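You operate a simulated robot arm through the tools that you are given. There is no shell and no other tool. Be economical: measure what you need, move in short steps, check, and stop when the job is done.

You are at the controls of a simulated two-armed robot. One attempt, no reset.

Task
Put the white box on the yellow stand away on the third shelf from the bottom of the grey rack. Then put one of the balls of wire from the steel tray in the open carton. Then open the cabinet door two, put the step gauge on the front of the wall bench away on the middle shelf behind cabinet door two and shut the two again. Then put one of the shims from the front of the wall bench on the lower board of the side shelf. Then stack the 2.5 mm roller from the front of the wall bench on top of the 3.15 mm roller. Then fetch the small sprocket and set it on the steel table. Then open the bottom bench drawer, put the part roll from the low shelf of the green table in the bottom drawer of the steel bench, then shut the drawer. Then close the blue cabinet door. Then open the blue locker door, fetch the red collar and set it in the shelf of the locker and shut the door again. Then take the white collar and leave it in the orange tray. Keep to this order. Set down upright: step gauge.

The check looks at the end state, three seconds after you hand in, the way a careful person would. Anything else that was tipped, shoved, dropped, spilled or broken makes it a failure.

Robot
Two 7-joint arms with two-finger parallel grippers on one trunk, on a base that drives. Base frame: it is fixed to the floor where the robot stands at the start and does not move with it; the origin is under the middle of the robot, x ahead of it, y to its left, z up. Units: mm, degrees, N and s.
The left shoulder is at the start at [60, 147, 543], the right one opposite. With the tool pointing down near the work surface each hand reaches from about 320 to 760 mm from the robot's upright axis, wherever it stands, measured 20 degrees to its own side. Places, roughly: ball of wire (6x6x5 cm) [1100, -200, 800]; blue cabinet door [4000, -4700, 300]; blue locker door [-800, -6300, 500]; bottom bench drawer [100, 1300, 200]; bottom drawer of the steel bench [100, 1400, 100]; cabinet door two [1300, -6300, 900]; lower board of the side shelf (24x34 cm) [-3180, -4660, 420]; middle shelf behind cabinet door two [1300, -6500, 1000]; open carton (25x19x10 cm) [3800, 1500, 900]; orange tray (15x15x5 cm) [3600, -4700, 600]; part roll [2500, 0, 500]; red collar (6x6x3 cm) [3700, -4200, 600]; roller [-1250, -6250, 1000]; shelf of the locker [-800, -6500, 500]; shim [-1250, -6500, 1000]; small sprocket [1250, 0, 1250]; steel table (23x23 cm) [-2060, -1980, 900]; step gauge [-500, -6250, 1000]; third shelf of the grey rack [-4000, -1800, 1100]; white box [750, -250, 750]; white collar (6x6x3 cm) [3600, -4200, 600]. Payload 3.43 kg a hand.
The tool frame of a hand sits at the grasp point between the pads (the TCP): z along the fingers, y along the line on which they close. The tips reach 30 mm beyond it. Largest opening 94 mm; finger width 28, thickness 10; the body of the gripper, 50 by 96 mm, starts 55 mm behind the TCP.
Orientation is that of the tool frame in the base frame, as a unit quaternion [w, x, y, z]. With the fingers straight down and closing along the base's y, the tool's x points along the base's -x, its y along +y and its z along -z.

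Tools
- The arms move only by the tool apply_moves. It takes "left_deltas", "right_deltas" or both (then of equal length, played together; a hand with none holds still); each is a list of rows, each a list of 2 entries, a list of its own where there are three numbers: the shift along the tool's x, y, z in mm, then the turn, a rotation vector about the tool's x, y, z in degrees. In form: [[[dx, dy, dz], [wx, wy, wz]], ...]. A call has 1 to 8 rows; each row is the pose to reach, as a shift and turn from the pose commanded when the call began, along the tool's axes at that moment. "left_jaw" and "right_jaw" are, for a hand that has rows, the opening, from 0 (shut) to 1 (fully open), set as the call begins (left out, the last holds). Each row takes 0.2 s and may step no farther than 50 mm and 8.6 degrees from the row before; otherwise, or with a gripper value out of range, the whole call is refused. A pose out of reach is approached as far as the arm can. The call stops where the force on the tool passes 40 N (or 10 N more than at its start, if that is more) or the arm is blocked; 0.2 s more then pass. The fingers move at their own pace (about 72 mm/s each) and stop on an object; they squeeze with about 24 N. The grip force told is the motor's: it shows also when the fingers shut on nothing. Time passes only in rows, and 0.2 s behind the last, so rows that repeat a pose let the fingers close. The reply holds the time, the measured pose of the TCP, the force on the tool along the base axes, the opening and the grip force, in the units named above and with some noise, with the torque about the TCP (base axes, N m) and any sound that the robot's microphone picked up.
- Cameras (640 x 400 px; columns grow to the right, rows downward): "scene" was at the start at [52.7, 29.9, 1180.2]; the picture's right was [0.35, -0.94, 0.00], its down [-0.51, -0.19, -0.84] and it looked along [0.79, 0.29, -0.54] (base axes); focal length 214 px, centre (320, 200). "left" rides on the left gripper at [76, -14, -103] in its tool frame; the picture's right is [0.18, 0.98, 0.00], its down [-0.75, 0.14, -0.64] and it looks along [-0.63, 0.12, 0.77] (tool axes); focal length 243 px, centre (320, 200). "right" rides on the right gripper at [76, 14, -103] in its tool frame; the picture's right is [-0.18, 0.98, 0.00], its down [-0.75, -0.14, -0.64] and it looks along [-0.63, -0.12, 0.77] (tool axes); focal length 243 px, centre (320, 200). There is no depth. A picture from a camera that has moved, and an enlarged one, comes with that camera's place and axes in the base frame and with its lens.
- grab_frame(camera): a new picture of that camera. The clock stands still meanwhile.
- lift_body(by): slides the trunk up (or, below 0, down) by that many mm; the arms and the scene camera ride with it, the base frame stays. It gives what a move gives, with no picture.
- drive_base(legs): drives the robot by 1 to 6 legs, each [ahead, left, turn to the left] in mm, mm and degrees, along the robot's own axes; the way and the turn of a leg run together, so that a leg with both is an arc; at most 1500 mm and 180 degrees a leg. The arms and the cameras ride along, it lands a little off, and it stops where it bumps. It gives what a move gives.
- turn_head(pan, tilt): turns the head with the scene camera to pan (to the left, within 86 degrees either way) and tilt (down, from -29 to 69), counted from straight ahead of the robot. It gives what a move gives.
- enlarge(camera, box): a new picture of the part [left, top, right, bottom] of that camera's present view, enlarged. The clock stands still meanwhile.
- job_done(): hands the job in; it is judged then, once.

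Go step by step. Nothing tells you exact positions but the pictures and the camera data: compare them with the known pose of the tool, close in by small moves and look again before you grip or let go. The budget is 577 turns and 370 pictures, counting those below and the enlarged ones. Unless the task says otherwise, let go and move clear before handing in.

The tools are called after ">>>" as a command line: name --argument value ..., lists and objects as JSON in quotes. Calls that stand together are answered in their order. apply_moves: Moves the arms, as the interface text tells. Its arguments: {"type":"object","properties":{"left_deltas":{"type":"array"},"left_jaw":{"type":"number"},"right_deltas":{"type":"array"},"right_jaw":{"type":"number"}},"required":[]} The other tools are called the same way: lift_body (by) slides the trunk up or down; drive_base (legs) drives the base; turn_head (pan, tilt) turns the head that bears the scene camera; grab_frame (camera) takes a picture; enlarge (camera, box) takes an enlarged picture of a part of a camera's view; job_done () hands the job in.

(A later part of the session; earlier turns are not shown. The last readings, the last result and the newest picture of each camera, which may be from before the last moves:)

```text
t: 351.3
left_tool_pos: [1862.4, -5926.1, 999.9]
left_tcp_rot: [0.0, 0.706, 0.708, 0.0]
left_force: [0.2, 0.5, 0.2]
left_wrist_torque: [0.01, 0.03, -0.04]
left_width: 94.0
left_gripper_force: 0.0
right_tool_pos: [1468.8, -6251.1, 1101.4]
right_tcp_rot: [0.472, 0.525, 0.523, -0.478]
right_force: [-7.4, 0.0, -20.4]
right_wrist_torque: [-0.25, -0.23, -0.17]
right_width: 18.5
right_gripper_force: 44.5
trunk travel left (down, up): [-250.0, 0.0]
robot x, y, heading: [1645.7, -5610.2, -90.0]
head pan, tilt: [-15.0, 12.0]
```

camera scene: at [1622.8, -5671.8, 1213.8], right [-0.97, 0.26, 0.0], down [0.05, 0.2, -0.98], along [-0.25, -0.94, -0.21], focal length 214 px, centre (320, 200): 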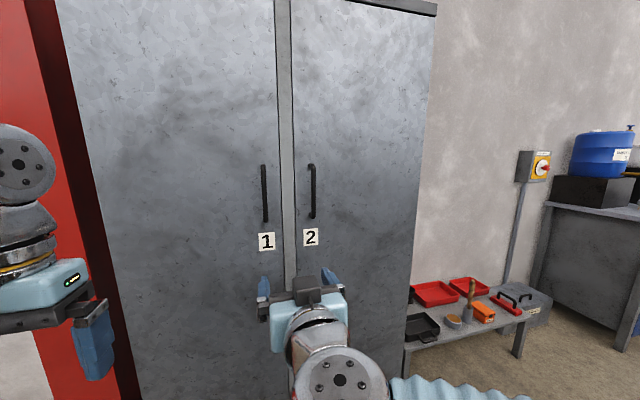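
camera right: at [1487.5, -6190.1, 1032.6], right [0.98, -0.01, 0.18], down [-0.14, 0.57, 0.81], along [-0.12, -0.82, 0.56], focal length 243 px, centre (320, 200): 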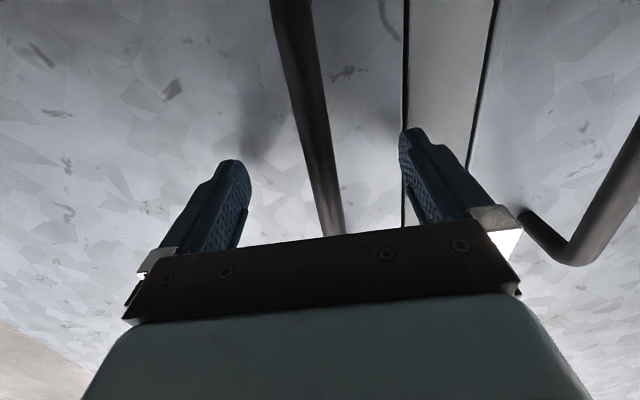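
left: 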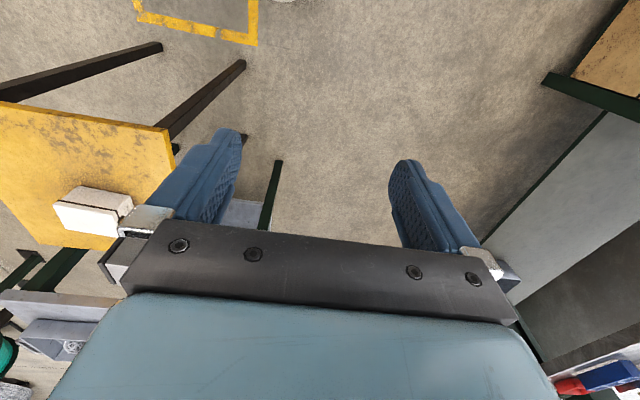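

The door is coming open. I'll continue along the arc with a slight yaw.

>>> apply_moves --right_deltas '[[[5, -5, -20], [-2, 0, 0]], [[7, -12, -42], [-4, 0, 0]], [[9, -20, -64], [-6, 0, 0]], [[11, -29, -86], [-8, 0, 0]], [[13, -39, -107], [-10, 0, 0]], [[15, -50, -127], [-12, 0, 0]]]'

>>> grab_frame --camera "scene"

```text
t: 352.8
left_tool_pos: [1862.0, -5926.2, 999.5]
left_tcp_rot: [0.0, 0.707, 0.708, -0.001]
left_force: [-0.2, 0.6, 0.9]
left_wrist_torque: [-0.01, 0.0, -0.03]
left_width: 94.1
left_gripper_force: 0.1
right_tool_pos: [1417.0, -6122.0, 1100.7]
right_tcp_rot: [0.528, 0.468, 0.566, -0.426]
right_force: [-9.8, -7.4, 3.7]
right_wrist_torque: [0.69, 1.3, -0.1]
right_width: 18.7
right_gripper_force: 45.5
trunk travel left (down, up): [-250.0, 0.0]
robot x, y, heading: [1643.5, -5611.4, -90.1]
head pan, tilt: [-15.0, 12.0]
stopped in row 6 (right hand): the force on the tool passed its limit at 43 N (the readings are from after the stop); the commanded pose is now the measured one
```

```text
288 pictures are left
camera scene: at [1621.5, -5673.0, 1213.5], right [-0.97, 0.26, 0.0], down [0.05, 0.2, -0.98], along [-0.25, -0.94, -0.21], focal length 214 px, centre (320, 200)
```

scene: 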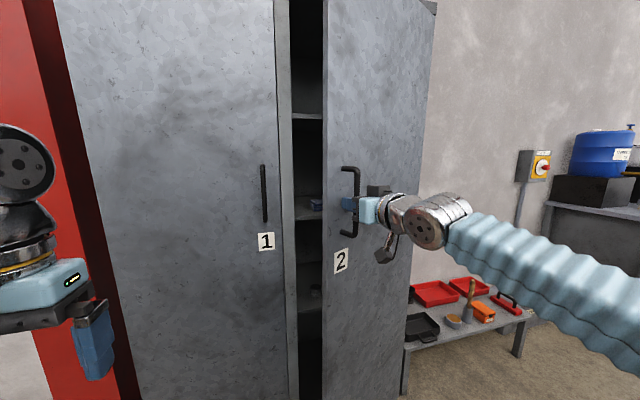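

The door is ~25° open and the shelves show. Continue to about 40° with matching yaw.

>>> apply_moves --right_deltas '[[[2, -7, -18], [-3, 0, 0]], [[4, -15, -36], [-6, 0, 0]], [[5, -24, -54], [-9, 0, 0]], [[6, -34, -71], [-12, 0, 0]], [[7, -45, -87], [-15, 0, 0]]]'

>>> grab_frame --camera "scene"

```text
t: 354.0
left_tool_pos: [1862.4, -5926.5, 999.7]
left_tcp_rot: [0.001, 0.707, 0.707, 0.0]
left_force: [0.6, -0.8, 0.6]
left_wrist_torque: [-0.02, 0.01, 0.01]
left_width: 93.8
left_gripper_force: 0.1
right_tool_pos: [1358.3, -6044.4, 1100.2]
right_tcp_rot: [0.585, 0.395, 0.617, -0.347]
right_force: [-16.8, -16.0, 5.3]
right_wrist_torque: [-0.47, 0.98, -0.06]
right_width: 19.0
right_gripper_force: 44.5
trunk travel left (down, up): [-250.0, 0.0]
robot x, y, heading: [1648.5, -5606.5, -90.0]
head pan, tilt: [-15.0, 12.0]
```

```text
287 pictures are left
camera scene: at [1621.0, -5673.5, 1213.6], right [-0.97, 0.26, 0.0], down [0.06, 0.2, -0.98], along [-0.25, -0.94, -0.21], focal length 214 px, centre (320, 200)
```

scene: 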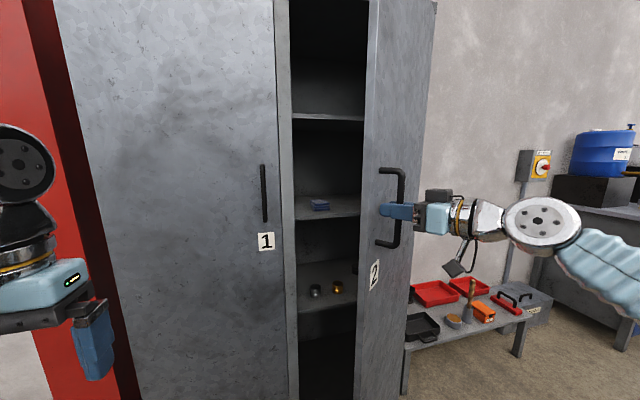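

Good. I'll carry on to about 60°.

>>> apply_moves --right_deltas '[[[0, -7, -19], [-2.5, 0, 0]], [[1, -14, -38], [-5, 0, 0]], [[1, -22, -57], [-7.5, 0, 0]], [[2, -32, -75], [-10, 0, 0]], [[2, -42, -93], [-12.5, 0, 0]], [[3, -53, -110], [-15, 0, 0]], [[3, -64, -128], [-17.5, 0, 0]], [[4, -76, -145], [-20, 0, 0]]]'

>>> grab_frame --camera "scene"

```text
t: 355.6
left_tool_pos: [1861.7, -5927.6, 1000.5]
left_tcp_rot: [0.001, 0.706, 0.708, -0.001]
left_force: [0.2, -0.1, 0.1]
left_wrist_torque: [0.03, -0.01, -0.01]
left_width: 93.9
left_gripper_force: 0.0
right_tool_pos: [1250.0, -5967.4, 1102.2]
right_tcp_rot: [0.632, 0.31, 0.663, -0.256]
right_force: [-6.0, -10.2, -13.9]
right_wrist_torque: [-1.23, 0.24, -0.11]
right_width: 19.7
right_gripper_force: 44.7
trunk travel left (down, up): [-250.0, 0.0]
robot x, y, heading: [1645.9, -5609.5, -89.8]
head pan, tilt: [-15.0, 12.0]
stopped in row 7 (right hand): the force on the tool passed its limit at 41 N (the readings are from after the stop); the commanded pose is now the measured one
```

```text
286 pictures are left
camera scene: at [1621.3, -5673.9, 1214.0], right [-0.97, 0.26, 0.0], down [0.05, 0.2, -0.98], along [-0.25, -0.94, -0.21], focal length 214 px, centre (320, 200)
```

scene: 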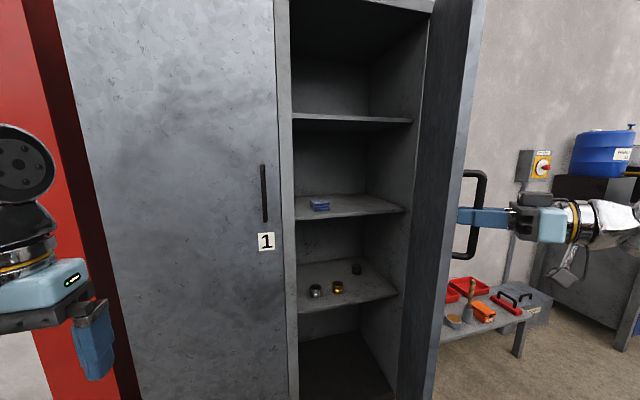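

The door is ~58° open. I'll let go, draw back, come round the free edge and push it wider from inside.

>>> apply_moves --right_deltas '[[[0, 0, 0], [0, 0, 0]], [[0, 0, 0], [0, 0, 0]], [[0, 0, 0], [0, 0, 0]], [[0, 0, -30], [0, 0, 0]], [[0, 0, -60], [0, 0, 0]], [[0, 0, -90], [0, 0, 0]], [[0, 30, -110], [0, 0, 0]], [[0, 70, -130], [0, 0, 0]]]' --right_jaw 1

>>> grab_frame --camera "scene"

```text
t: 357.4
left_tool_pos: [1863.1, -5925.7, 1000.9]
left_tcp_rot: [0.001, 0.706, 0.708, -0.001]
left_force: [0.9, -0.4, 0.0]
left_wrist_torque: [0.01, 0.01, -0.01]
left_width: 93.8
left_gripper_force: 0.0
right_tool_pos: [1213.7, -5821.4, 1115.7]
right_tcp_rot: [0.632, 0.309, 0.662, -0.257]
right_force: [0.0, 0.6, -0.5]
right_wrist_torque: [-0.01, -0.02, 0.04]
right_width: 94.1
right_gripper_force: 0.1
trunk travel left (down, up): [-250.0, 0.0]
robot x, y, heading: [1650.2, -5609.5, -90.1]
head pan, tilt: [-15.0, 12.0]
```

```text
285 pictures are left
camera scene: at [1622.6, -5672.2, 1213.7], right [-0.97, 0.26, 0.0], down [0.05, 0.2, -0.98], along [-0.25, -0.94, -0.21], focal length 214 px, centre (320, 200)
```

scene: 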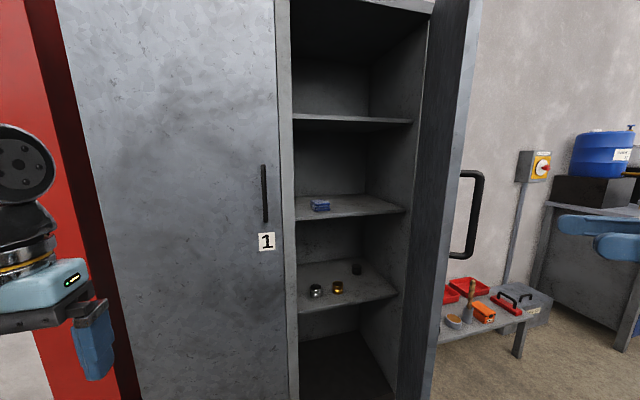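

The door stays put. Now swing the hand (closed) east past the door edge while turning it to face the cabinet.

>>> apply_moves --right_deltas '[[[0, 30, 15], [6, 0, 0]], [[0, 60, 35], [12, 0, 0]], [[0, 85, 65], [18, 0, 0]], [[0, 110, 92], [24, 0, 0]], [[0, 135, 118], [30, 0, 0]], [[0, 160, 144], [36, 0, 0]], [[0, 185, 170], [42, 0, 0]], [[0, 209, 195], [47, 0, 0]]]' --right_jaw 0

```text
t: 359.1
left_tool_pos: [1862.8, -5925.1, 999.8]
left_tcp_rot: [0.001, 0.706, 0.708, 0.0]
left_force: [-0.2, -0.5, -0.4]
left_wrist_torque: [-0.02, -0.02, 0.01]
left_width: 93.8
left_gripper_force: 0.0
right_tool_pos: [1500.9, -5821.1, 1111.6]
right_tcp_rot: [0.457, 0.535, 0.506, -0.498]
right_force: [0.2, -0.6, 0.0]
right_wrist_torque: [-0.01, 0.04, 0.02]
right_width: 0.0
right_gripper_force: 23.7
trunk travel left (down, up): [-250.0, 0.0]
robot x, y, heading: [1645.9, -5611.8, -89.9]
head pan, tilt: [-15.0, 12.0]
```

Now go in beside the inner face and push west.

>>> apply_moves --right_deltas '[[[0, 0, 45], [0, 0, 0]], [[0, -10, 90], [0, 0, 0]], [[0, -20, 135], [0, 0, 0]], [[0, -30, 180], [0, 0, 0]], [[0, -40, 220], [0, 0, 0]], [[0, -80, 235], [0, 0, 0]], [[0, -120, 240], [0, 0, 0]]]'

>>> grab_frame --camera "scene"

```text
t: 360.8
left_tool_pos: [1862.9, -5926.4, 999.3]
left_tcp_rot: [0.001, 0.707, 0.707, -0.001]
left_force: [0.1, 0.0, -0.3]
left_wrist_torque: [0.01, 0.0, 0.05]
left_width: 94.1
left_gripper_force: 0.0
right_tool_pos: [1360.1, -6053.7, 1093.1]
right_tcp_rot: [0.456, 0.536, 0.506, -0.499]
right_force: [0.0, -0.1, 0.4]
right_wrist_torque: [0.0, 0.0, 0.01]
right_width: 0.1
right_gripper_force: 24.1
trunk travel left (down, up): [-250.0, 0.0]
robot x, y, heading: [1648.9, -5613.1, -90.1]
head pan, tilt: [-15.0, 12.0]
```

```text
284 pictures are left
camera scene: at [1622.4, -5672.1, 1213.7], right [-0.97, 0.26, 0.0], down [0.05, 0.2, -0.98], along [-0.25, -0.94, -0.21], focal length 214 px, centre (320, 200)
```

scene: 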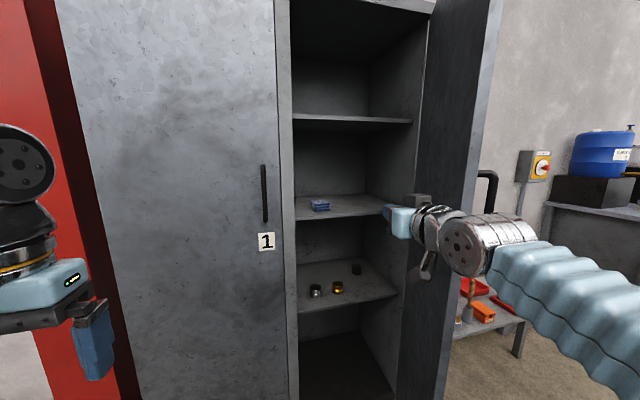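

The arm is already nudging it open. Keep pushing west.

>>> apply_moves --right_deltas '[[[0, -35, 0], [0, 0, 0]], [[0, -70, 0], [0, 0, 0]], [[0, -105, 0], [0, 0, 0]], [[0, -140, 0], [0, 0, 0]], [[0, -175, -10], [0, 0, 0]], [[0, -210, -20], [0, 0, 0]]]'

>>> grab_frame --camera "scene"

```text
t: 362.1
left_tool_pos: [1863.2, -5924.3, 999.6]
left_tcp_rot: [0.001, 0.706, 0.708, -0.002]
left_force: [-0.8, 0.0, 0.5]
left_wrist_torque: [0.01, 0.01, 0.0]
left_width: 93.9
left_gripper_force: 0.1
right_tool_pos: [1154.9, -6017.0, 1102.2]
right_tcp_rot: [0.458, 0.534, 0.505, -0.5]
right_force: [0.8, 0.4, -0.3]
right_wrist_torque: [-0.03, 0.02, 0.0]
right_width: 0.0
right_gripper_force: 24.1
trunk travel left (down, up): [-250.0, 0.0]
robot x, y, heading: [1643.2, -5609.5, -90.1]
head pan, tilt: [-15.0, 12.0]
```

```text
283 pictures are left
camera scene: at [1622.7, -5671.9, 1213.8], right [-0.97, 0.26, 0.0], down [0.05, 0.2, -0.98], along [-0.25, -0.94, -0.21], focal length 214 px, centre (320, 200)
```

scene: 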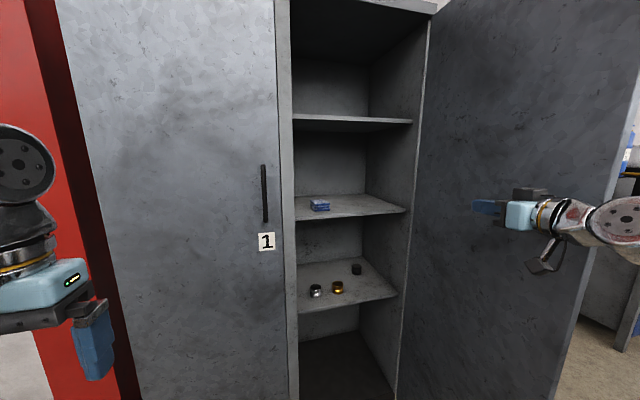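

The door is wide open. I'll pull the hand back to the front of the robot, then go west to the wall bench for the step gauge.

>>> apply_moves --right_deltas '[[[0, 45, -5], [0, 0, 0]], [[0, 90, -10], [0, 0, 0]], [[0, 135, -15], [0, 0, 0]], [[0, 180, -20], [0, 0, 0]], [[0, 225, -25], [0, 0, 0]], [[0, 270, -30], [0, 0, 0]], [[0, 315, -35], [0, 0, 0]], [[0, 360, -40], [0, 0, 0]]]'

>>> drive_base --legs '[[-150, 0, 0], [0, 0, -90], [1200, 0, 0], [900, 0, 0]]'

>>> turn_head --pan 50 --tilt 25

>>> grab_frame --camera "scene"

```text
t: 363.9
left_tool_pos: [1863.1, -5924.5, 1000.6]
left_tcp_rot: [0.001, 0.706, 0.708, 0.0]
left_force: [-1.4, -1.0, -1.0]
left_wrist_torque: [0.03, -0.02, 0.02]
left_width: 93.9
left_gripper_force: 0.2
right_tool_pos: [1521.7, -6005.3, 1098.1]
right_tcp_rot: [0.458, 0.535, 0.506, -0.498]
right_force: [-0.4, 0.0, 0.7]
right_wrist_torque: [0.0, 0.0, 0.02]
right_width: 0.0
right_gripper_force: 24.1
trunk travel left (down, up): [-250.0, 0.0]
robot x, y, heading: [1646.7, -5610.8, -89.9]
head pan, tilt: [-15.0, 12.0]
```

```text
t: 379.2
left_tool_pos: [-776.6, -5647.5, 1001.1]
left_tcp_rot: [0.0, 1.0, -0.01, -0.002]
left_force: [-0.1, 0.3, 0.4]
left_wrist_torque: [0.01, 0.01, 0.0]
left_width: 94.0
left_gripper_force: 0.1
right_tool_pos: [-852.6, -5305.2, 1099.1]
right_tcp_rot: [-0.036, 0.735, -0.028, -0.677]
right_force: [0.7, -0.7, -0.2]
right_wrist_torque: [0.04, -0.01, 0.0]
right_width: 0.0
right_gripper_force: 23.9
trunk travel left (down, up): [-250.0, 0.0]
robot x, y, heading: [-459.6, -5439.1, 178.8]
head pan, tilt: [-15.0, 12.0]
```

```text
t: 380.6
left_tool_pos: [-777.8, -5647.3, 999.3]
left_tcp_rot: [0.0, 1.0, -0.01, -0.001]
left_force: [-0.2, -0.1, -0.5]
left_wrist_torque: [0.0, -0.04, -0.04]
left_width: 93.9
left_gripper_force: 0.1
right_tool_pos: [-851.6, -5304.6, 1099.2]
right_tcp_rot: [-0.037, 0.735, -0.029, -0.676]
right_force: [0.5, -0.4, 0.2]
right_wrist_torque: [0.03, -0.03, -0.01]
right_width: 0.0
right_gripper_force: 23.6
trunk travel left (down, up): [-250.0, 0.0]
robot x, y, heading: [-458.7, -5443.0, 178.9]
head pan, tilt: [50.0, 25.0]
```

```text
282 pictures are left
camera scene: at [-490.3, -5510.3, 1192.6], right [-0.75, 0.66, 0.0], down [0.28, 0.32, -0.91], along [-0.6, -0.68, -0.42], focal length 214 px, centre (320, 200)
```

scene: 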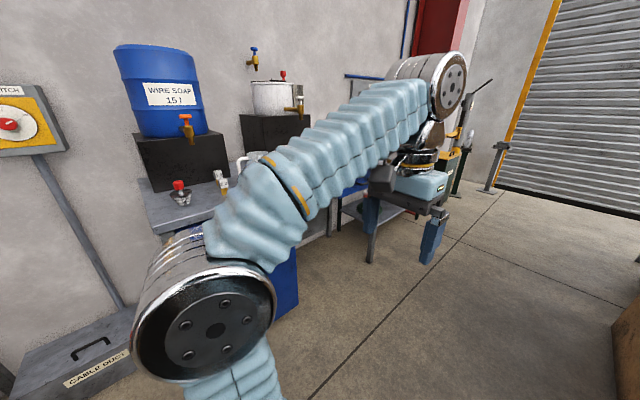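

Turn to face the bench and look at it from the front.

>>> drive_base --legs '[[0, 0, 91], [0, 60, 0]]'

>>> turn_head --pan -20 --tilt 22

>>> grab_frame --camera "scene"

>>> enlarge --camera "scene" --box '[200, 100, 440, 250]'

```text
t: 385.4
left_tool_pos: [-182.8, -5753.8, 1000.1]
left_tcp_rot: [0.001, 0.706, 0.708, -0.001]
left_force: [-1.2, 0.7, -0.1]
left_wrist_torque: [-0.02, -0.02, -0.02]
left_width: 93.8
left_gripper_force: 0.0
right_tool_pos: [-524.5, -5834.6, 1098.9]
right_tcp_rot: [0.459, 0.534, 0.505, -0.499]
right_force: [0.3, 0.0, 0.9]
right_wrist_torque: [0.0, 0.03, 0.0]
right_width: 0.2
right_gripper_force: 24.3
trunk travel left (down, up): [-250.0, 0.0]
robot x, y, heading: [-399.0, -5442.3, -89.9]
head pan, tilt: [50.0, 25.0]
```

```text
t: 386.8
left_tool_pos: [-182.6, -5752.7, 1000.1]
left_tcp_rot: [0.001, 0.706, 0.708, -0.002]
left_force: [0.2, 0.0, 0.1]
left_wrist_torque: [0.0, -0.02, -0.05]
left_width: 94.0
left_gripper_force: 0.0
right_tool_pos: [-525.2, -5833.8, 1098.4]
right_tcp_rot: [0.457, 0.535, 0.505, -0.5]
right_force: [0.5, 0.3, 0.1]
right_wrist_torque: [-0.01, 0.0, 0.01]
right_width: 0.2
right_gripper_force: 23.7
trunk travel left (down, up): [-250.0, 0.0]
robot x, y, heading: [-398.9, -5439.6, -89.9]
head pan, tilt: [-20.0, 22.0]
```

```text
281 pictures are left
camera scene: at [-431.9, -5497.5, 1197.5], right [-0.94, 0.34, 0.0], down [0.13, 0.35, -0.93], along [-0.32, -0.87, -0.37], focal length 214 px, centre (320, 200)
```

scene: 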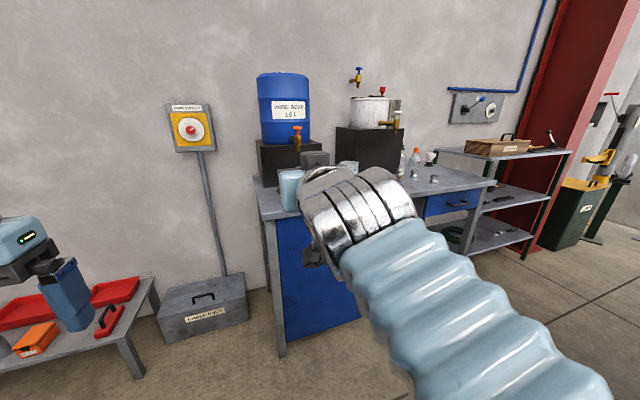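

```text
2.67 times, centred on (320, 175) of scene
camera zoom: at [-431.9, -5497.5, 1197.5], right [-0.94, 0.34, 0.0], down [0.13, 0.35, -0.93], along [-0.32, -0.87, -0.37], focal length 572 px, centre (320, 267)
```

zoom: 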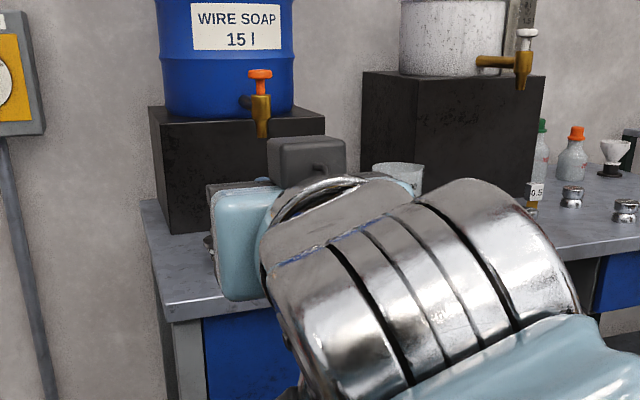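

The arm hides the gauge's spot. I'll strafe right so the bench end is seen between the arms.

>>> drive_base --legs '[[0, -220, 0]]'

>>> turn_head --pan 8 --tilt 25

>>> grab_frame --camera "scene"

>>> enlarge --camera "scene" --box '[180, 100, 420, 250]'

```text
t: 388.5
left_tool_pos: [-401.3, -5753.7, 998.9]
left_tcp_rot: [0.001, 0.706, 0.708, -0.001]
left_force: [0.7, 0.7, -0.2]
left_wrist_torque: [0.0, -0.01, 0.0]
left_width: 94.0
left_gripper_force: 0.0
right_tool_pos: [-743.3, -5835.1, 1099.7]
right_tcp_rot: [0.458, 0.535, 0.505, -0.499]
right_force: [0.1, -0.8, 0.3]
right_wrist_torque: [0.0, 0.0, 0.0]
right_width: 0.1
right_gripper_force: 24.2
trunk travel left (down, up): [-250.0, 0.0]
robot x, y, heading: [-616.1, -5437.6, -89.8]
head pan, tilt: [-20.0, 22.0]
```

```text
t: 389.4
left_tool_pos: [-402.2, -5753.8, 1000.1]
left_tcp_rot: [0.001, 0.706, 0.708, -0.001]
left_force: [0.0, 0.8, -0.7]
left_wrist_torque: [0.03, -0.02, 0.0]
left_width: 94.0
left_gripper_force: 0.1
right_tool_pos: [-744.6, -5835.3, 1099.7]
right_tcp_rot: [0.457, 0.535, 0.504, -0.5]
right_force: [-0.4, 0.2, 0.1]
right_wrist_torque: [0.02, -0.03, -0.01]
right_width: 0.0
right_gripper_force: 24.0
trunk travel left (down, up): [-250.0, 0.0]
robot x, y, heading: [-619.3, -5439.6, -89.8]
head pan, tilt: [8.0, 25.0]
```

```text
279 pictures are left
camera scene: at [-605.8, -5501.8, 1192.6], right [-0.99, -0.14, 0.0], down [-0.06, 0.42, -0.91], along [0.13, -0.9, -0.42], focal length 214 px, centre (320, 200)
```

scene: 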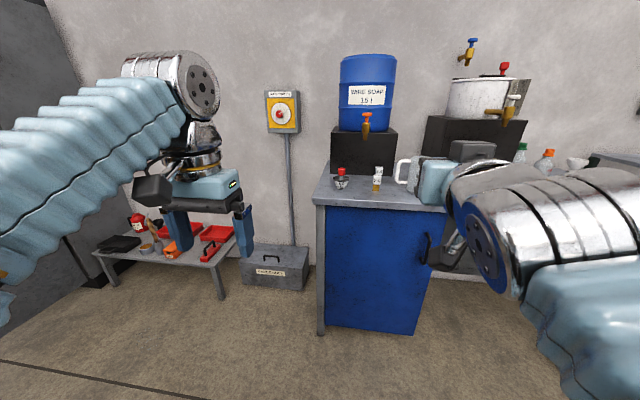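

```text
2.67 times, centred on (300, 175) of scene
camera zoom: at [-605.8, -5501.8, 1192.6], right [-0.99, -0.14, 0.0], down [-0.06, 0.42, -0.91], along [0.13, -0.9, -0.42], focal length 572 px, centre (373, 267)
```

zoom: 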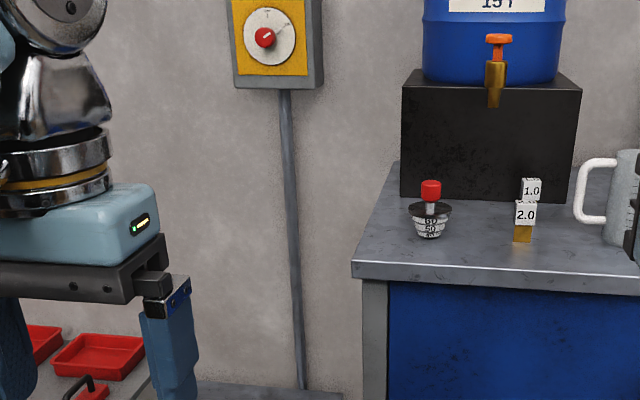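

Two candidates stand at the bench's east end: a stepped cone with red knob near x≈-580 and a "1.0/2.0" block stack near x≈-705. I'll zoom in.

>>> enlarge --camera "scene" --box '[316, 155, 412, 215]'

```text
6.67 times, centred on (364, 185) of scene
camera zoom: at [-605.8, -5501.8, 1192.6], right [-0.99, -0.14, 0.0], down [-0.06, 0.42, -0.91], along [0.13, -0.9, -0.42], focal length 1430 px, centre (27, 300)
```

zoom: 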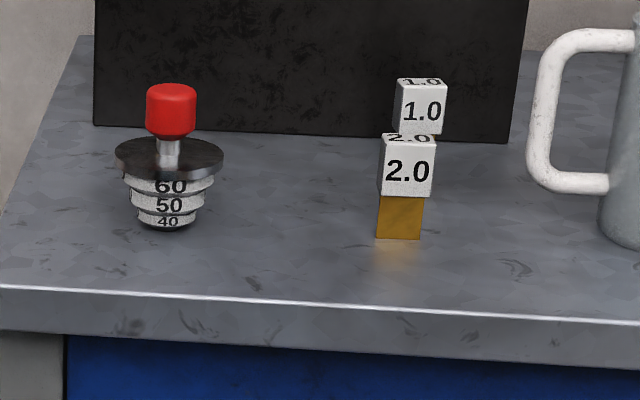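

The stepped plug gauge (40/50/60) with the red knob matches the given place; its knob centre is about 67 mm above its base. I'll move nearer, set hand pitch 20°, and look with the wrist camera.

>>> drive_base --legs '[[0, 140, 0], [150, 0, 0]]'

>>> apply_moves --right_deltas '[[[0, 0, 0], [-2, 5, 0]], [[0, 0, 0], [-4, 10, 0]], [[0, 0, 0], [-4, 15, 0]], [[0, 0, 0], [-4, 15, 0]]]' --right_jaw 0.7

>>> grab_frame --camera "right"

>>> grab_frame --camera "scene"

```text
t: 391.7
left_tool_pos: [-260.9, -5902.3, 1000.5]
left_tcp_rot: [0.001, 0.708, 0.706, -0.001]
left_force: [-0.1, 0.3, 0.7]
left_wrist_torque: [0.01, -0.04, 0.01]
left_width: 94.2
left_gripper_force: 0.2
right_tool_pos: [-602.2, -5981.9, 1099.4]
right_tcp_rot: [0.458, 0.535, 0.505, -0.499]
right_force: [-0.1, 0.2, -0.4]
right_wrist_torque: [0.01, -0.05, 0.0]
right_width: 0.0
right_gripper_force: 23.9
trunk travel left (down, up): [-250.0, 0.0]
robot x, y, heading: [-473.4, -5586.7, -90.1]
head pan, tilt: [8.0, 25.0]
```

```text
t: 392.7
left_tool_pos: [-261.2, -5902.2, 1000.4]
left_tcp_rot: [0.001, 0.708, 0.706, -0.002]
left_force: [0.2, -0.6, 0.0]
left_wrist_torque: [0.0, 0.01, 0.01]
left_width: 94.0
left_gripper_force: 0.0
right_tool_pos: [-602.6, -5982.5, 1099.5]
right_tcp_rot: [0.404, 0.581, 0.577, -0.408]
right_force: [0.6, 0.0, 0.5]
right_wrist_torque: [-0.01, 0.0, -0.01]
right_width: 65.8
right_gripper_force: 0.1
trunk travel left (down, up): [-250.0, 0.0]
robot x, y, heading: [-474.9, -5584.1, -90.4]
head pan, tilt: [8.0, 25.0]
```

```text
276 pictures are left
camera right: at [-587.8, -5859.4, 1060.8], right [0.98, -0.07, 0.17], down [-0.14, 0.35, 0.93], along [-0.12, -0.93, 0.33], focal length 243 px, centre (320, 200)
```

right: 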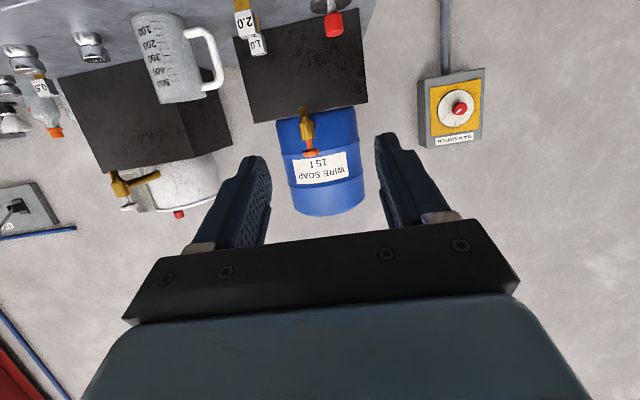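

```text
275 pictures are left
camera scene: at [-463.9, -5649.5, 1192.6], right [-0.99, -0.14, 0.0], down [-0.06, 0.42, -0.91], along [0.12, -0.9, -0.42], focal length 214 px, centre (320, 200)
```

scene: 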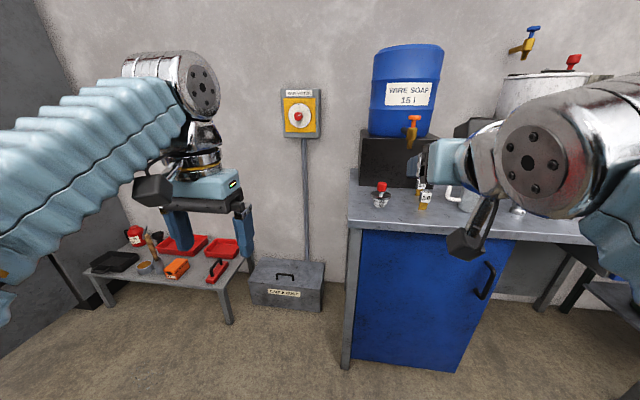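

Knob centre triangulates to (-575,-6302,942), bench top z≈872. I'll come in front of it.

>>> apply_moves --right_deltas '[[[2, 5, 43], [0, 0, 0]], [[4, 9, 86], [0, 0, 0]], [[6, 14, 129], [0, 0, 0]], [[8, 18, 172], [0, 0, 0]], [[10, 23, 215], [0, 0, 0]], [[12, 27, 255], [0, 0, 0]]]'

>>> grab_frame --camera "right"

>>> enlarge --camera "scene" --box '[330, 150, 450, 225]'

```text
t: 394.1
left_tool_pos: [-261.8, -5902.4, 998.5]
left_tcp_rot: [0.002, 0.709, 0.706, -0.001]
left_force: [-0.5, 0.0, 0.0]
left_wrist_torque: [-0.01, 0.0, 0.01]
left_width: 94.2
left_gripper_force: 0.1
right_tool_pos: [-577.2, -6218.0, 1001.7]
right_tcp_rot: [0.405, 0.581, 0.576, -0.408]
right_force: [-0.4, -0.8, 0.7]
right_wrist_torque: [0.0, 0.0, -0.03]
right_width: 65.7
right_gripper_force: 0.1
trunk travel left (down, up): [-250.0, 0.0]
robot x, y, heading: [-475.9, -5587.4, -90.0]
head pan, tilt: [8.0, 25.0]
```

```text
274 pictures are left
camera right: at [-563.6, -6095.9, 962.3], right [0.98, -0.07, 0.17], down [-0.14, 0.35, 0.93], along [-0.12, -0.93, 0.33], focal length 243 px, centre (320, 200)
```

right: 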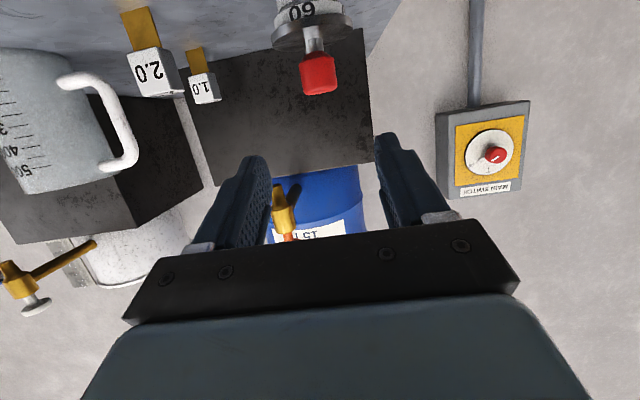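

```text
5.33 times, centred on (390, 188) of scene
camera zoom: at [-463.9, -5649.3, 1192.6], right [-0.99, -0.14, 0.0], down [-0.06, 0.42, -0.91], along [0.12, -0.9, -0.42], focal length 1144 px, centre (-53, 267)
```

zoom: 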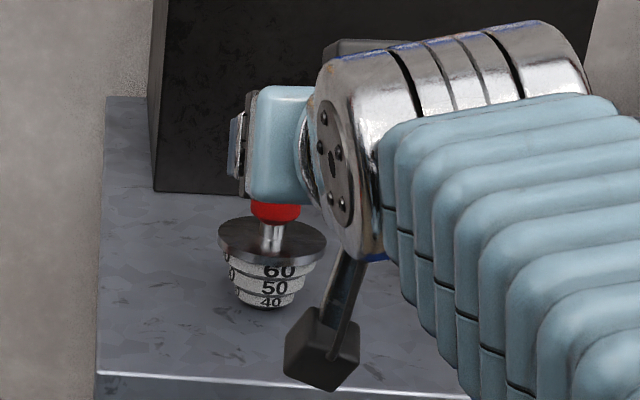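

Close in further and re-measure before the last bit.

>>> apply_moves --right_deltas '[[[6, 1, 20], [0, 0, 0]], [[12, 2, 40], [0, 0, 0]], [[17, 3, 55], [0, 0, 0]]]'

>>> grab_frame --camera "right"

>>> enlarge --camera "scene" --box '[330, 150, 450, 225]'

```text
t: 394.9
left_tool_pos: [-260.4, -5901.9, 1000.1]
left_tcp_rot: [0.001, 0.708, 0.706, 0.0]
left_force: [0.1, -0.6, 0.1]
left_wrist_torque: [-0.02, 0.05, 0.0]
left_width: 94.0
left_gripper_force: 0.0
right_tool_pos: [-574.5, -6263.6, 964.7]
right_tcp_rot: [0.405, 0.58, 0.577, -0.408]
right_force: [0.9, -0.2, 0.0]
right_wrist_torque: [-0.01, -0.01, 0.02]
right_width: 65.8
right_gripper_force: 0.1
trunk travel left (down, up): [-250.0, 0.0]
robot x, y, heading: [-477.5, -5590.6, -90.2]
head pan, tilt: [8.0, 25.0]
```

```text
272 pictures are left
camera right: at [-560.0, -6141.9, 927.0], right [0.98, -0.07, 0.17], down [-0.14, 0.35, 0.93], along [-0.12, -0.93, 0.33], focal length 243 px, centre (320, 200)
```

right: 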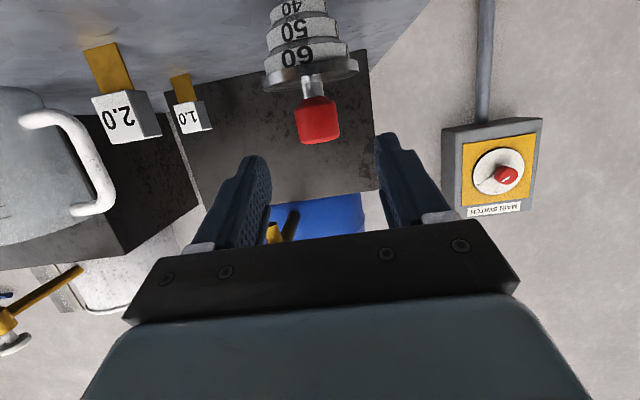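

```text
5.33 times, centred on (390, 188) of scene
camera zoom: at [-463.9, -5649.5, 1192.6], right [-0.99, -0.14, 0.0], down [-0.06, 0.42, -0.91], along [0.12, -0.9, -0.42], focal length 1144 px, centre (-53, 267)
```

zoom: 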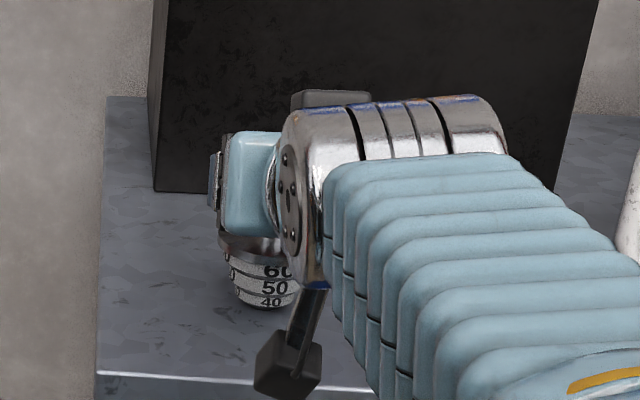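

Knob is at about (-575,-6318,930). Final move in and grip.

>>> apply_moves --right_deltas '[[[5, 0, 25], [0, 0, 0]], [[9, 0, 45], [0, 0, 0]], [[11, 0, 57], [0, 0, 0]]]'

>>> grab_frame --camera "right"

```text
t: 395.7
left_tool_pos: [-261.0, -5901.3, 999.9]
left_tcp_rot: [0.001, 0.709, 0.706, -0.001]
left_force: [0.1, -0.2, 0.0]
left_wrist_torque: [0.02, 0.0, -0.01]
left_width: 93.9
left_gripper_force: 0.1
right_tool_pos: [-574.7, -6315.1, 937.4]
right_tcp_rot: [0.405, 0.581, 0.576, -0.409]
right_force: [0.0, 0.1, -0.6]
right_wrist_torque: [0.01, 0.02, -0.03]
right_width: 65.9
right_gripper_force: 0.1
trunk travel left (down, up): [-250.0, 0.0]
robot x, y, heading: [-478.1, -5586.4, -90.2]
head pan, tilt: [8.0, 25.0]
```

```text
270 pictures are left
camera right: at [-560.8, -6192.1, 898.6], right [0.98, -0.07, 0.17], down [-0.14, 0.35, 0.93], along [-0.12, -0.93, 0.33], focal length 243 px, centre (320, 200)
```

right: 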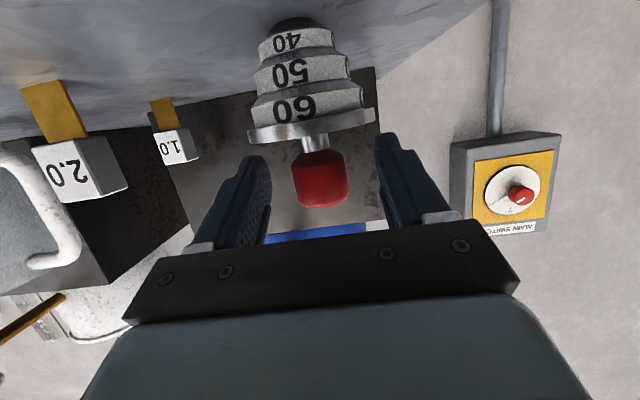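

The knob sits right at the grasp point. Close and lift gently.

>>> apply_moves --right_deltas '[[[0, 0, 0], [0, 0, 0]], [[0, 0, 0], [0, 0, 0]], [[0, 0, 0], [0, 0, 0]], [[0, 0, 0], [0, 0, 0]]]' --right_jaw 0

>>> apply_moves --right_deltas '[[[-4, 0, -1.5], [0, 0, 0]], [[-12, 0, -4], [0, 0, 0]], [[-24, 0, -9], [0, 0, 0]], [[-38, 0, -14], [0, 0, 0]], [[-52, 0, -19], [0, 0, 0]], [[-66, 0, -24], [0, 0, 0]]]'

>>> grab_frame --camera "right"

```text
t: 396.7
left_tool_pos: [-260.6, -5902.0, 1000.2]
left_tcp_rot: [0.001, 0.709, 0.706, -0.001]
left_force: [-0.8, -0.3, 0.5]
left_wrist_torque: [-0.02, -0.01, 0.0]
left_width: 93.8
left_gripper_force: 0.1
right_tool_pos: [-576.0, -6314.4, 937.6]
right_tcp_rot: [0.405, 0.581, 0.576, -0.408]
right_force: [-0.3, 0.1, 0.3]
right_wrist_torque: [-0.03, 0.01, -0.02]
right_width: 30.2
right_gripper_force: 24.2
trunk travel left (down, up): [-250.0, 0.0]
robot x, y, heading: [-476.3, -5589.4, -90.1]
head pan, tilt: [8.0, 25.0]
```

```text
t: 398.1
left_tool_pos: [-261.1, -5902.3, 999.1]
left_tcp_rot: [0.001, 0.708, 0.706, 0.0]
left_force: [0.1, -0.3, -0.4]
left_wrist_torque: [0.0, -0.01, 0.0]
left_width: 94.2
left_gripper_force: 0.1
right_tool_pos: [-576.2, -6314.8, 1006.8]
right_tcp_rot: [0.405, 0.58, 0.577, -0.408]
right_force: [-0.3, 0.0, -2.9]
right_wrist_torque: [0.02, 0.02, 0.01]
right_width: 29.8
right_gripper_force: 24.1
trunk travel left (down, up): [-250.0, 0.0]
robot x, y, heading: [-473.6, -5588.3, -90.1]
head pan, tilt: [8.0, 25.0]
```

```text
269 pictures are left
camera right: at [-561.3, -6192.4, 968.8], right [0.98, -0.07, 0.17], down [-0.14, 0.35, 0.93], along [-0.12, -0.93, 0.33], focal length 243 px, centre (320, 200)
```

right: 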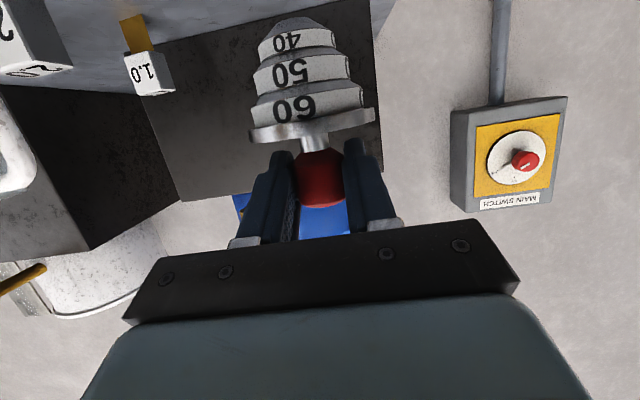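

Held, hanging straight. I'll raise and retract, then drive back to the cabinet.

>>> apply_moves --right_deltas '[[[0, 0, -20], [0, 0, 0]], [[2, 0, -60], [0, 0, 0]], [[4, 0, -105], [0, 0, 0]], [[6, 0, -150], [0, 0, 0]], [[8, 0, -195], [0, 0, 0]], [[10, 0, -240], [0, 0, 0]], [[12, 0, -285], [0, 0, 0]], [[14, 0, -320], [0, 0, 0]]]'

>>> drive_base --legs '[[-150, 0, 0], [0, 0, 90], [1100, 0, 0], [960, 0, 0], [0, 0, -90]]'

>>> turn_head --pan -15 --tilt 15

>>> grab_frame --camera "scene"

>>> grab_frame --camera "right"

```text
t: 399.9
left_tool_pos: [-260.1, -5902.6, 999.1]
left_tcp_rot: [0.0, 0.708, 0.706, -0.001]
left_force: [-0.6, -0.2, 0.4]
left_wrist_torque: [0.0, 0.0, 0.01]
left_width: 94.1
left_gripper_force: 0.1
right_tool_pos: [-571.9, -6006.5, 1101.8]
right_tcp_rot: [0.405, 0.581, 0.576, -0.408]
right_force: [0.5, 0.2, -2.7]
right_wrist_torque: [0.0, -0.02, -0.01]
right_width: 30.0
right_gripper_force: 23.8
trunk travel left (down, up): [-250.0, 0.0]
robot x, y, heading: [-478.0, -5586.9, -90.4]
head pan, tilt: [8.0, 25.0]
```

```text
t: 413.3
left_tool_pos: [1520.0, -5124.3, 999.9]
left_tcp_rot: [0.001, -0.027, 1.0, 0.0]
left_force: [-0.5, 0.0, 0.4]
left_wrist_torque: [-0.02, 0.01, 0.0]
left_width: 94.1
left_gripper_force: 0.1
right_tool_pos: [1642.9, -5427.2, 1101.8]
right_tcp_rot: [0.574, -0.022, 0.818, 0.015]
right_force: [0.0, 0.4, -2.1]
right_wrist_torque: [0.01, 0.02, 0.02]
right_width: 29.1
right_gripper_force: 23.6
trunk travel left (down, up): [-250.0, 0.0]
robot x, y, heading: [1217.5, -5355.5, 3.4]
head pan, tilt: [8.0, 25.0]
stopped in leg 4: the robot was blocked; the commanded pose is now the measured one
```

```text
t: 414.1
left_tool_pos: [1519.4, -5123.5, 1000.1]
left_tcp_rot: [0.001, -0.028, 1.0, -0.001]
left_force: [0.4, -0.8, -0.1]
left_wrist_torque: [0.0, -0.01, 0.01]
left_width: 94.0
left_gripper_force: 0.0
right_tool_pos: [1643.9, -5428.1, 1102.2]
right_tcp_rot: [0.574, -0.021, 0.819, 0.015]
right_force: [-0.6, 0.1, -3.0]
right_wrist_torque: [0.01, 0.04, 0.0]
right_width: 29.4
right_gripper_force: 23.9
trunk travel left (down, up): [-250.0, 0.0]
robot x, y, heading: [1218.4, -5356.9, 3.1]
head pan, tilt: [-15.0, 15.0]
```

```text
268 pictures are left
camera scene: at [1278.9, -5378.1, 1208.8], right [-0.2, -0.98, 0.0], down [-0.25, 0.05, -0.97], along [0.95, -0.2, -0.26], focal length 214 px, centre (320, 200)
```

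scene: 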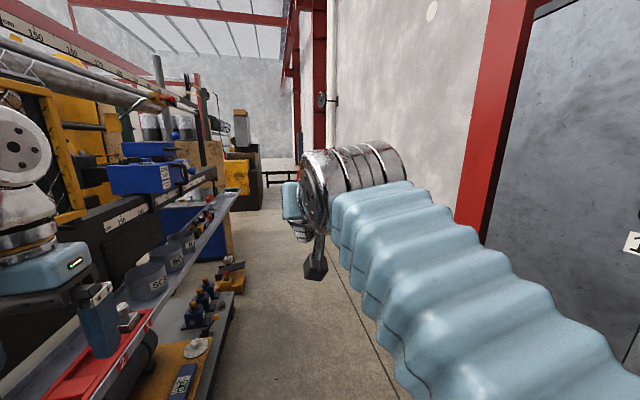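

```text
267 pictures are left
camera right: at [1520.4, -5419.7, 1064.0], right [0.01, 0.98, 0.17], down [-0.34, -0.16, 0.93], along [0.94, -0.07, 0.33], focal length 243 px, centre (320, 200)
```

right: 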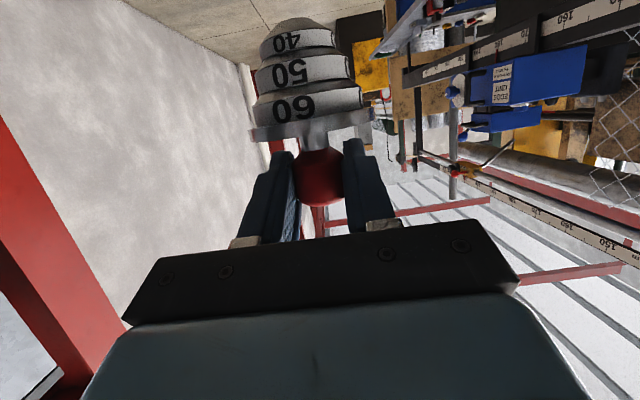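

The base brushed the machine shelf on the left since the heading drifted. I'll move diagonally away to the cabinet front, then turn.

>>> drive_base --legs '[[100, -100, 0], [340, -130, -3.2], [0, 0, -90]]'

>>> grab_frame --camera "scene"

>>> grab_frame --camera "right"

```text
t: 421.2
left_tool_pos: [1882.3, -5885.5, 999.1]
left_tcp_rot: [0.0, 0.705, 0.709, -0.001]
left_force: [-0.2, 0.8, 0.2]
left_wrist_torque: [0.01, -0.02, -0.02]
left_width: 94.1
left_gripper_force: 0.0
right_tool_pos: [1572.0, -5993.5, 1102.0]
right_tcp_rot: [0.406, 0.579, 0.579, -0.406]
right_force: [0.4, -0.3, -2.0]
right_wrist_torque: [0.07, 0.0, 0.02]
right_width: 29.0
right_gripper_force: 23.8
trunk travel left (down, up): [-250.0, 0.0]
robot x, y, heading: [1661.1, -5568.4, -89.8]
head pan, tilt: [-15.0, 15.0]
```

```text
266 pictures are left
camera scene: at [1640.5, -5633.4, 1208.8], right [-0.97, 0.25, 0.0], down [0.07, 0.25, -0.97], along [-0.25, -0.93, -0.26], focal length 214 px, centre (320, 200)
```

scene: 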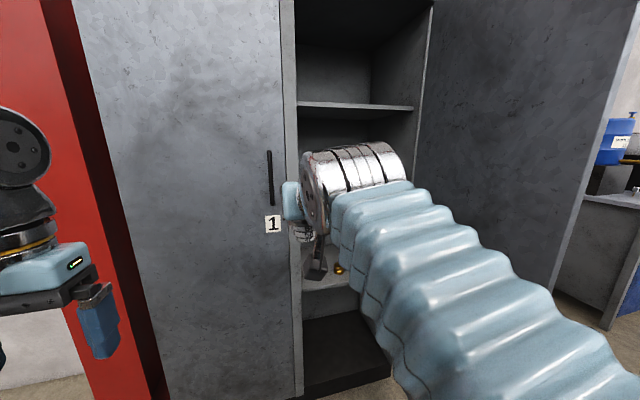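

```text
265 pictures are left
camera right: at [1586.1, -5870.6, 1064.0], right [0.98, -0.06, 0.17], down [-0.14, 0.35, 0.93], along [-0.12, -0.94, 0.33], focal length 243 px, centre (320, 200)
```

right: 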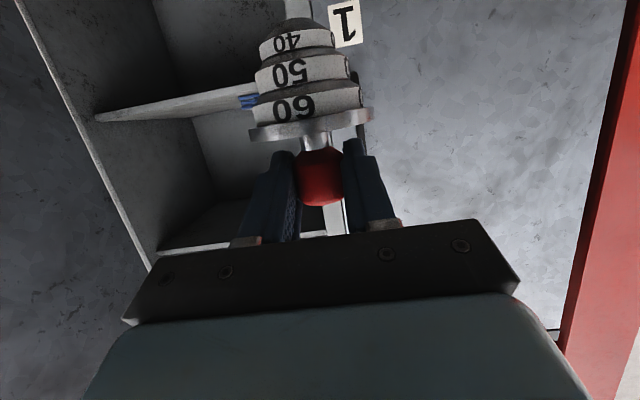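

Middle shelf top is z≈995 and the gauge bottom is at ~1027 now. I'll shift base right and forward, then reach in.

>>> drive_base --legs '[[0, -200, 0], [150, 0, 0]]'

>>> apply_moves --right_deltas '[[[-10, -15, 4], [0, 0, 0]], [[-15, -35, 20], [0, 0, 0]], [[-22, -55, 40], [0, 0, 0]], [[-30, -70, 65], [0, 0, 0]], [[-38, -80, 90], [0, 0, 0]]]'

>>> grab_frame --camera "scene"

>>> grab_frame --camera "right"

```text
t: 423.8
left_tool_pos: [1683.2, -6037.7, 1001.2]
left_tcp_rot: [0.001, 0.702, 0.712, -0.002]
left_force: [0.0, 1.3, -1.0]
left_wrist_torque: [-0.01, 0.01, 0.0]
left_width: 93.8
left_gripper_force: 0.0
right_tool_pos: [1373.8, -6147.7, 1101.7]
right_tcp_rot: [0.407, 0.577, 0.582, -0.404]
right_force: [0.6, -0.4, -2.4]
right_wrist_torque: [0.04, -0.01, 0.03]
right_width: 28.9
right_gripper_force: 24.0
trunk travel left (down, up): [-250.0, 0.0]
robot x, y, heading: [1464.6, -5722.4, -89.4]
head pan, tilt: [-15.0, 15.0]
```

```text
t: 425.0
left_tool_pos: [1685.1, -6036.9, 999.1]
left_tcp_rot: [0.002, 0.703, 0.711, -0.001]
left_force: [0.8, -0.3, 0.8]
left_wrist_torque: [0.01, 0.0, -0.01]
left_width: 94.0
left_gripper_force: 0.1
right_tool_pos: [1294.1, -6245.0, 1107.0]
right_tcp_rot: [0.407, 0.577, 0.581, -0.405]
right_force: [-0.1, 0.3, -3.3]
right_wrist_torque: [0.05, 0.03, -0.02]
right_width: 29.3
right_gripper_force: 23.8
trunk travel left (down, up): [-250.0, 0.0]
robot x, y, heading: [1462.7, -5724.6, -89.4]
head pan, tilt: [-15.0, 15.0]
```

```text
264 pictures are left
camera scene: at [1440.5, -5787.0, 1208.8], right [-0.97, 0.25, 0.0], down [0.06, 0.25, -0.97], along [-0.24, -0.94, -0.26], focal length 214 px, centre (320, 200)
```

scene: 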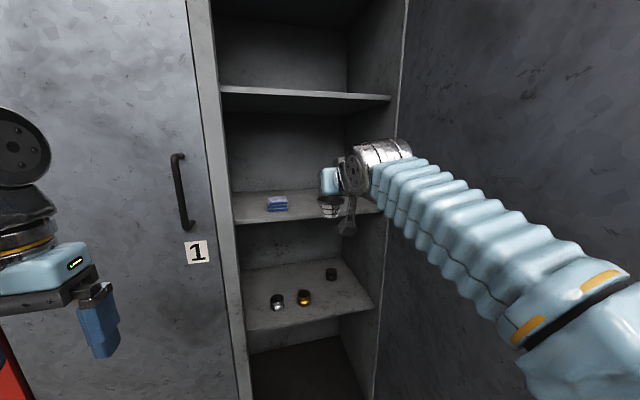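

```text
263 pictures are left
camera right: at [1307.3, -6122.1, 1069.6], right [0.98, -0.06, 0.17], down [-0.14, 0.35, 0.93], along [-0.11, -0.94, 0.33], focal length 243 px, centre (320, 200)
```

right: 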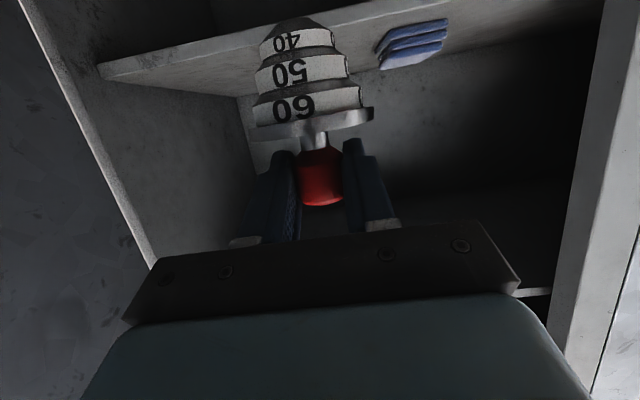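

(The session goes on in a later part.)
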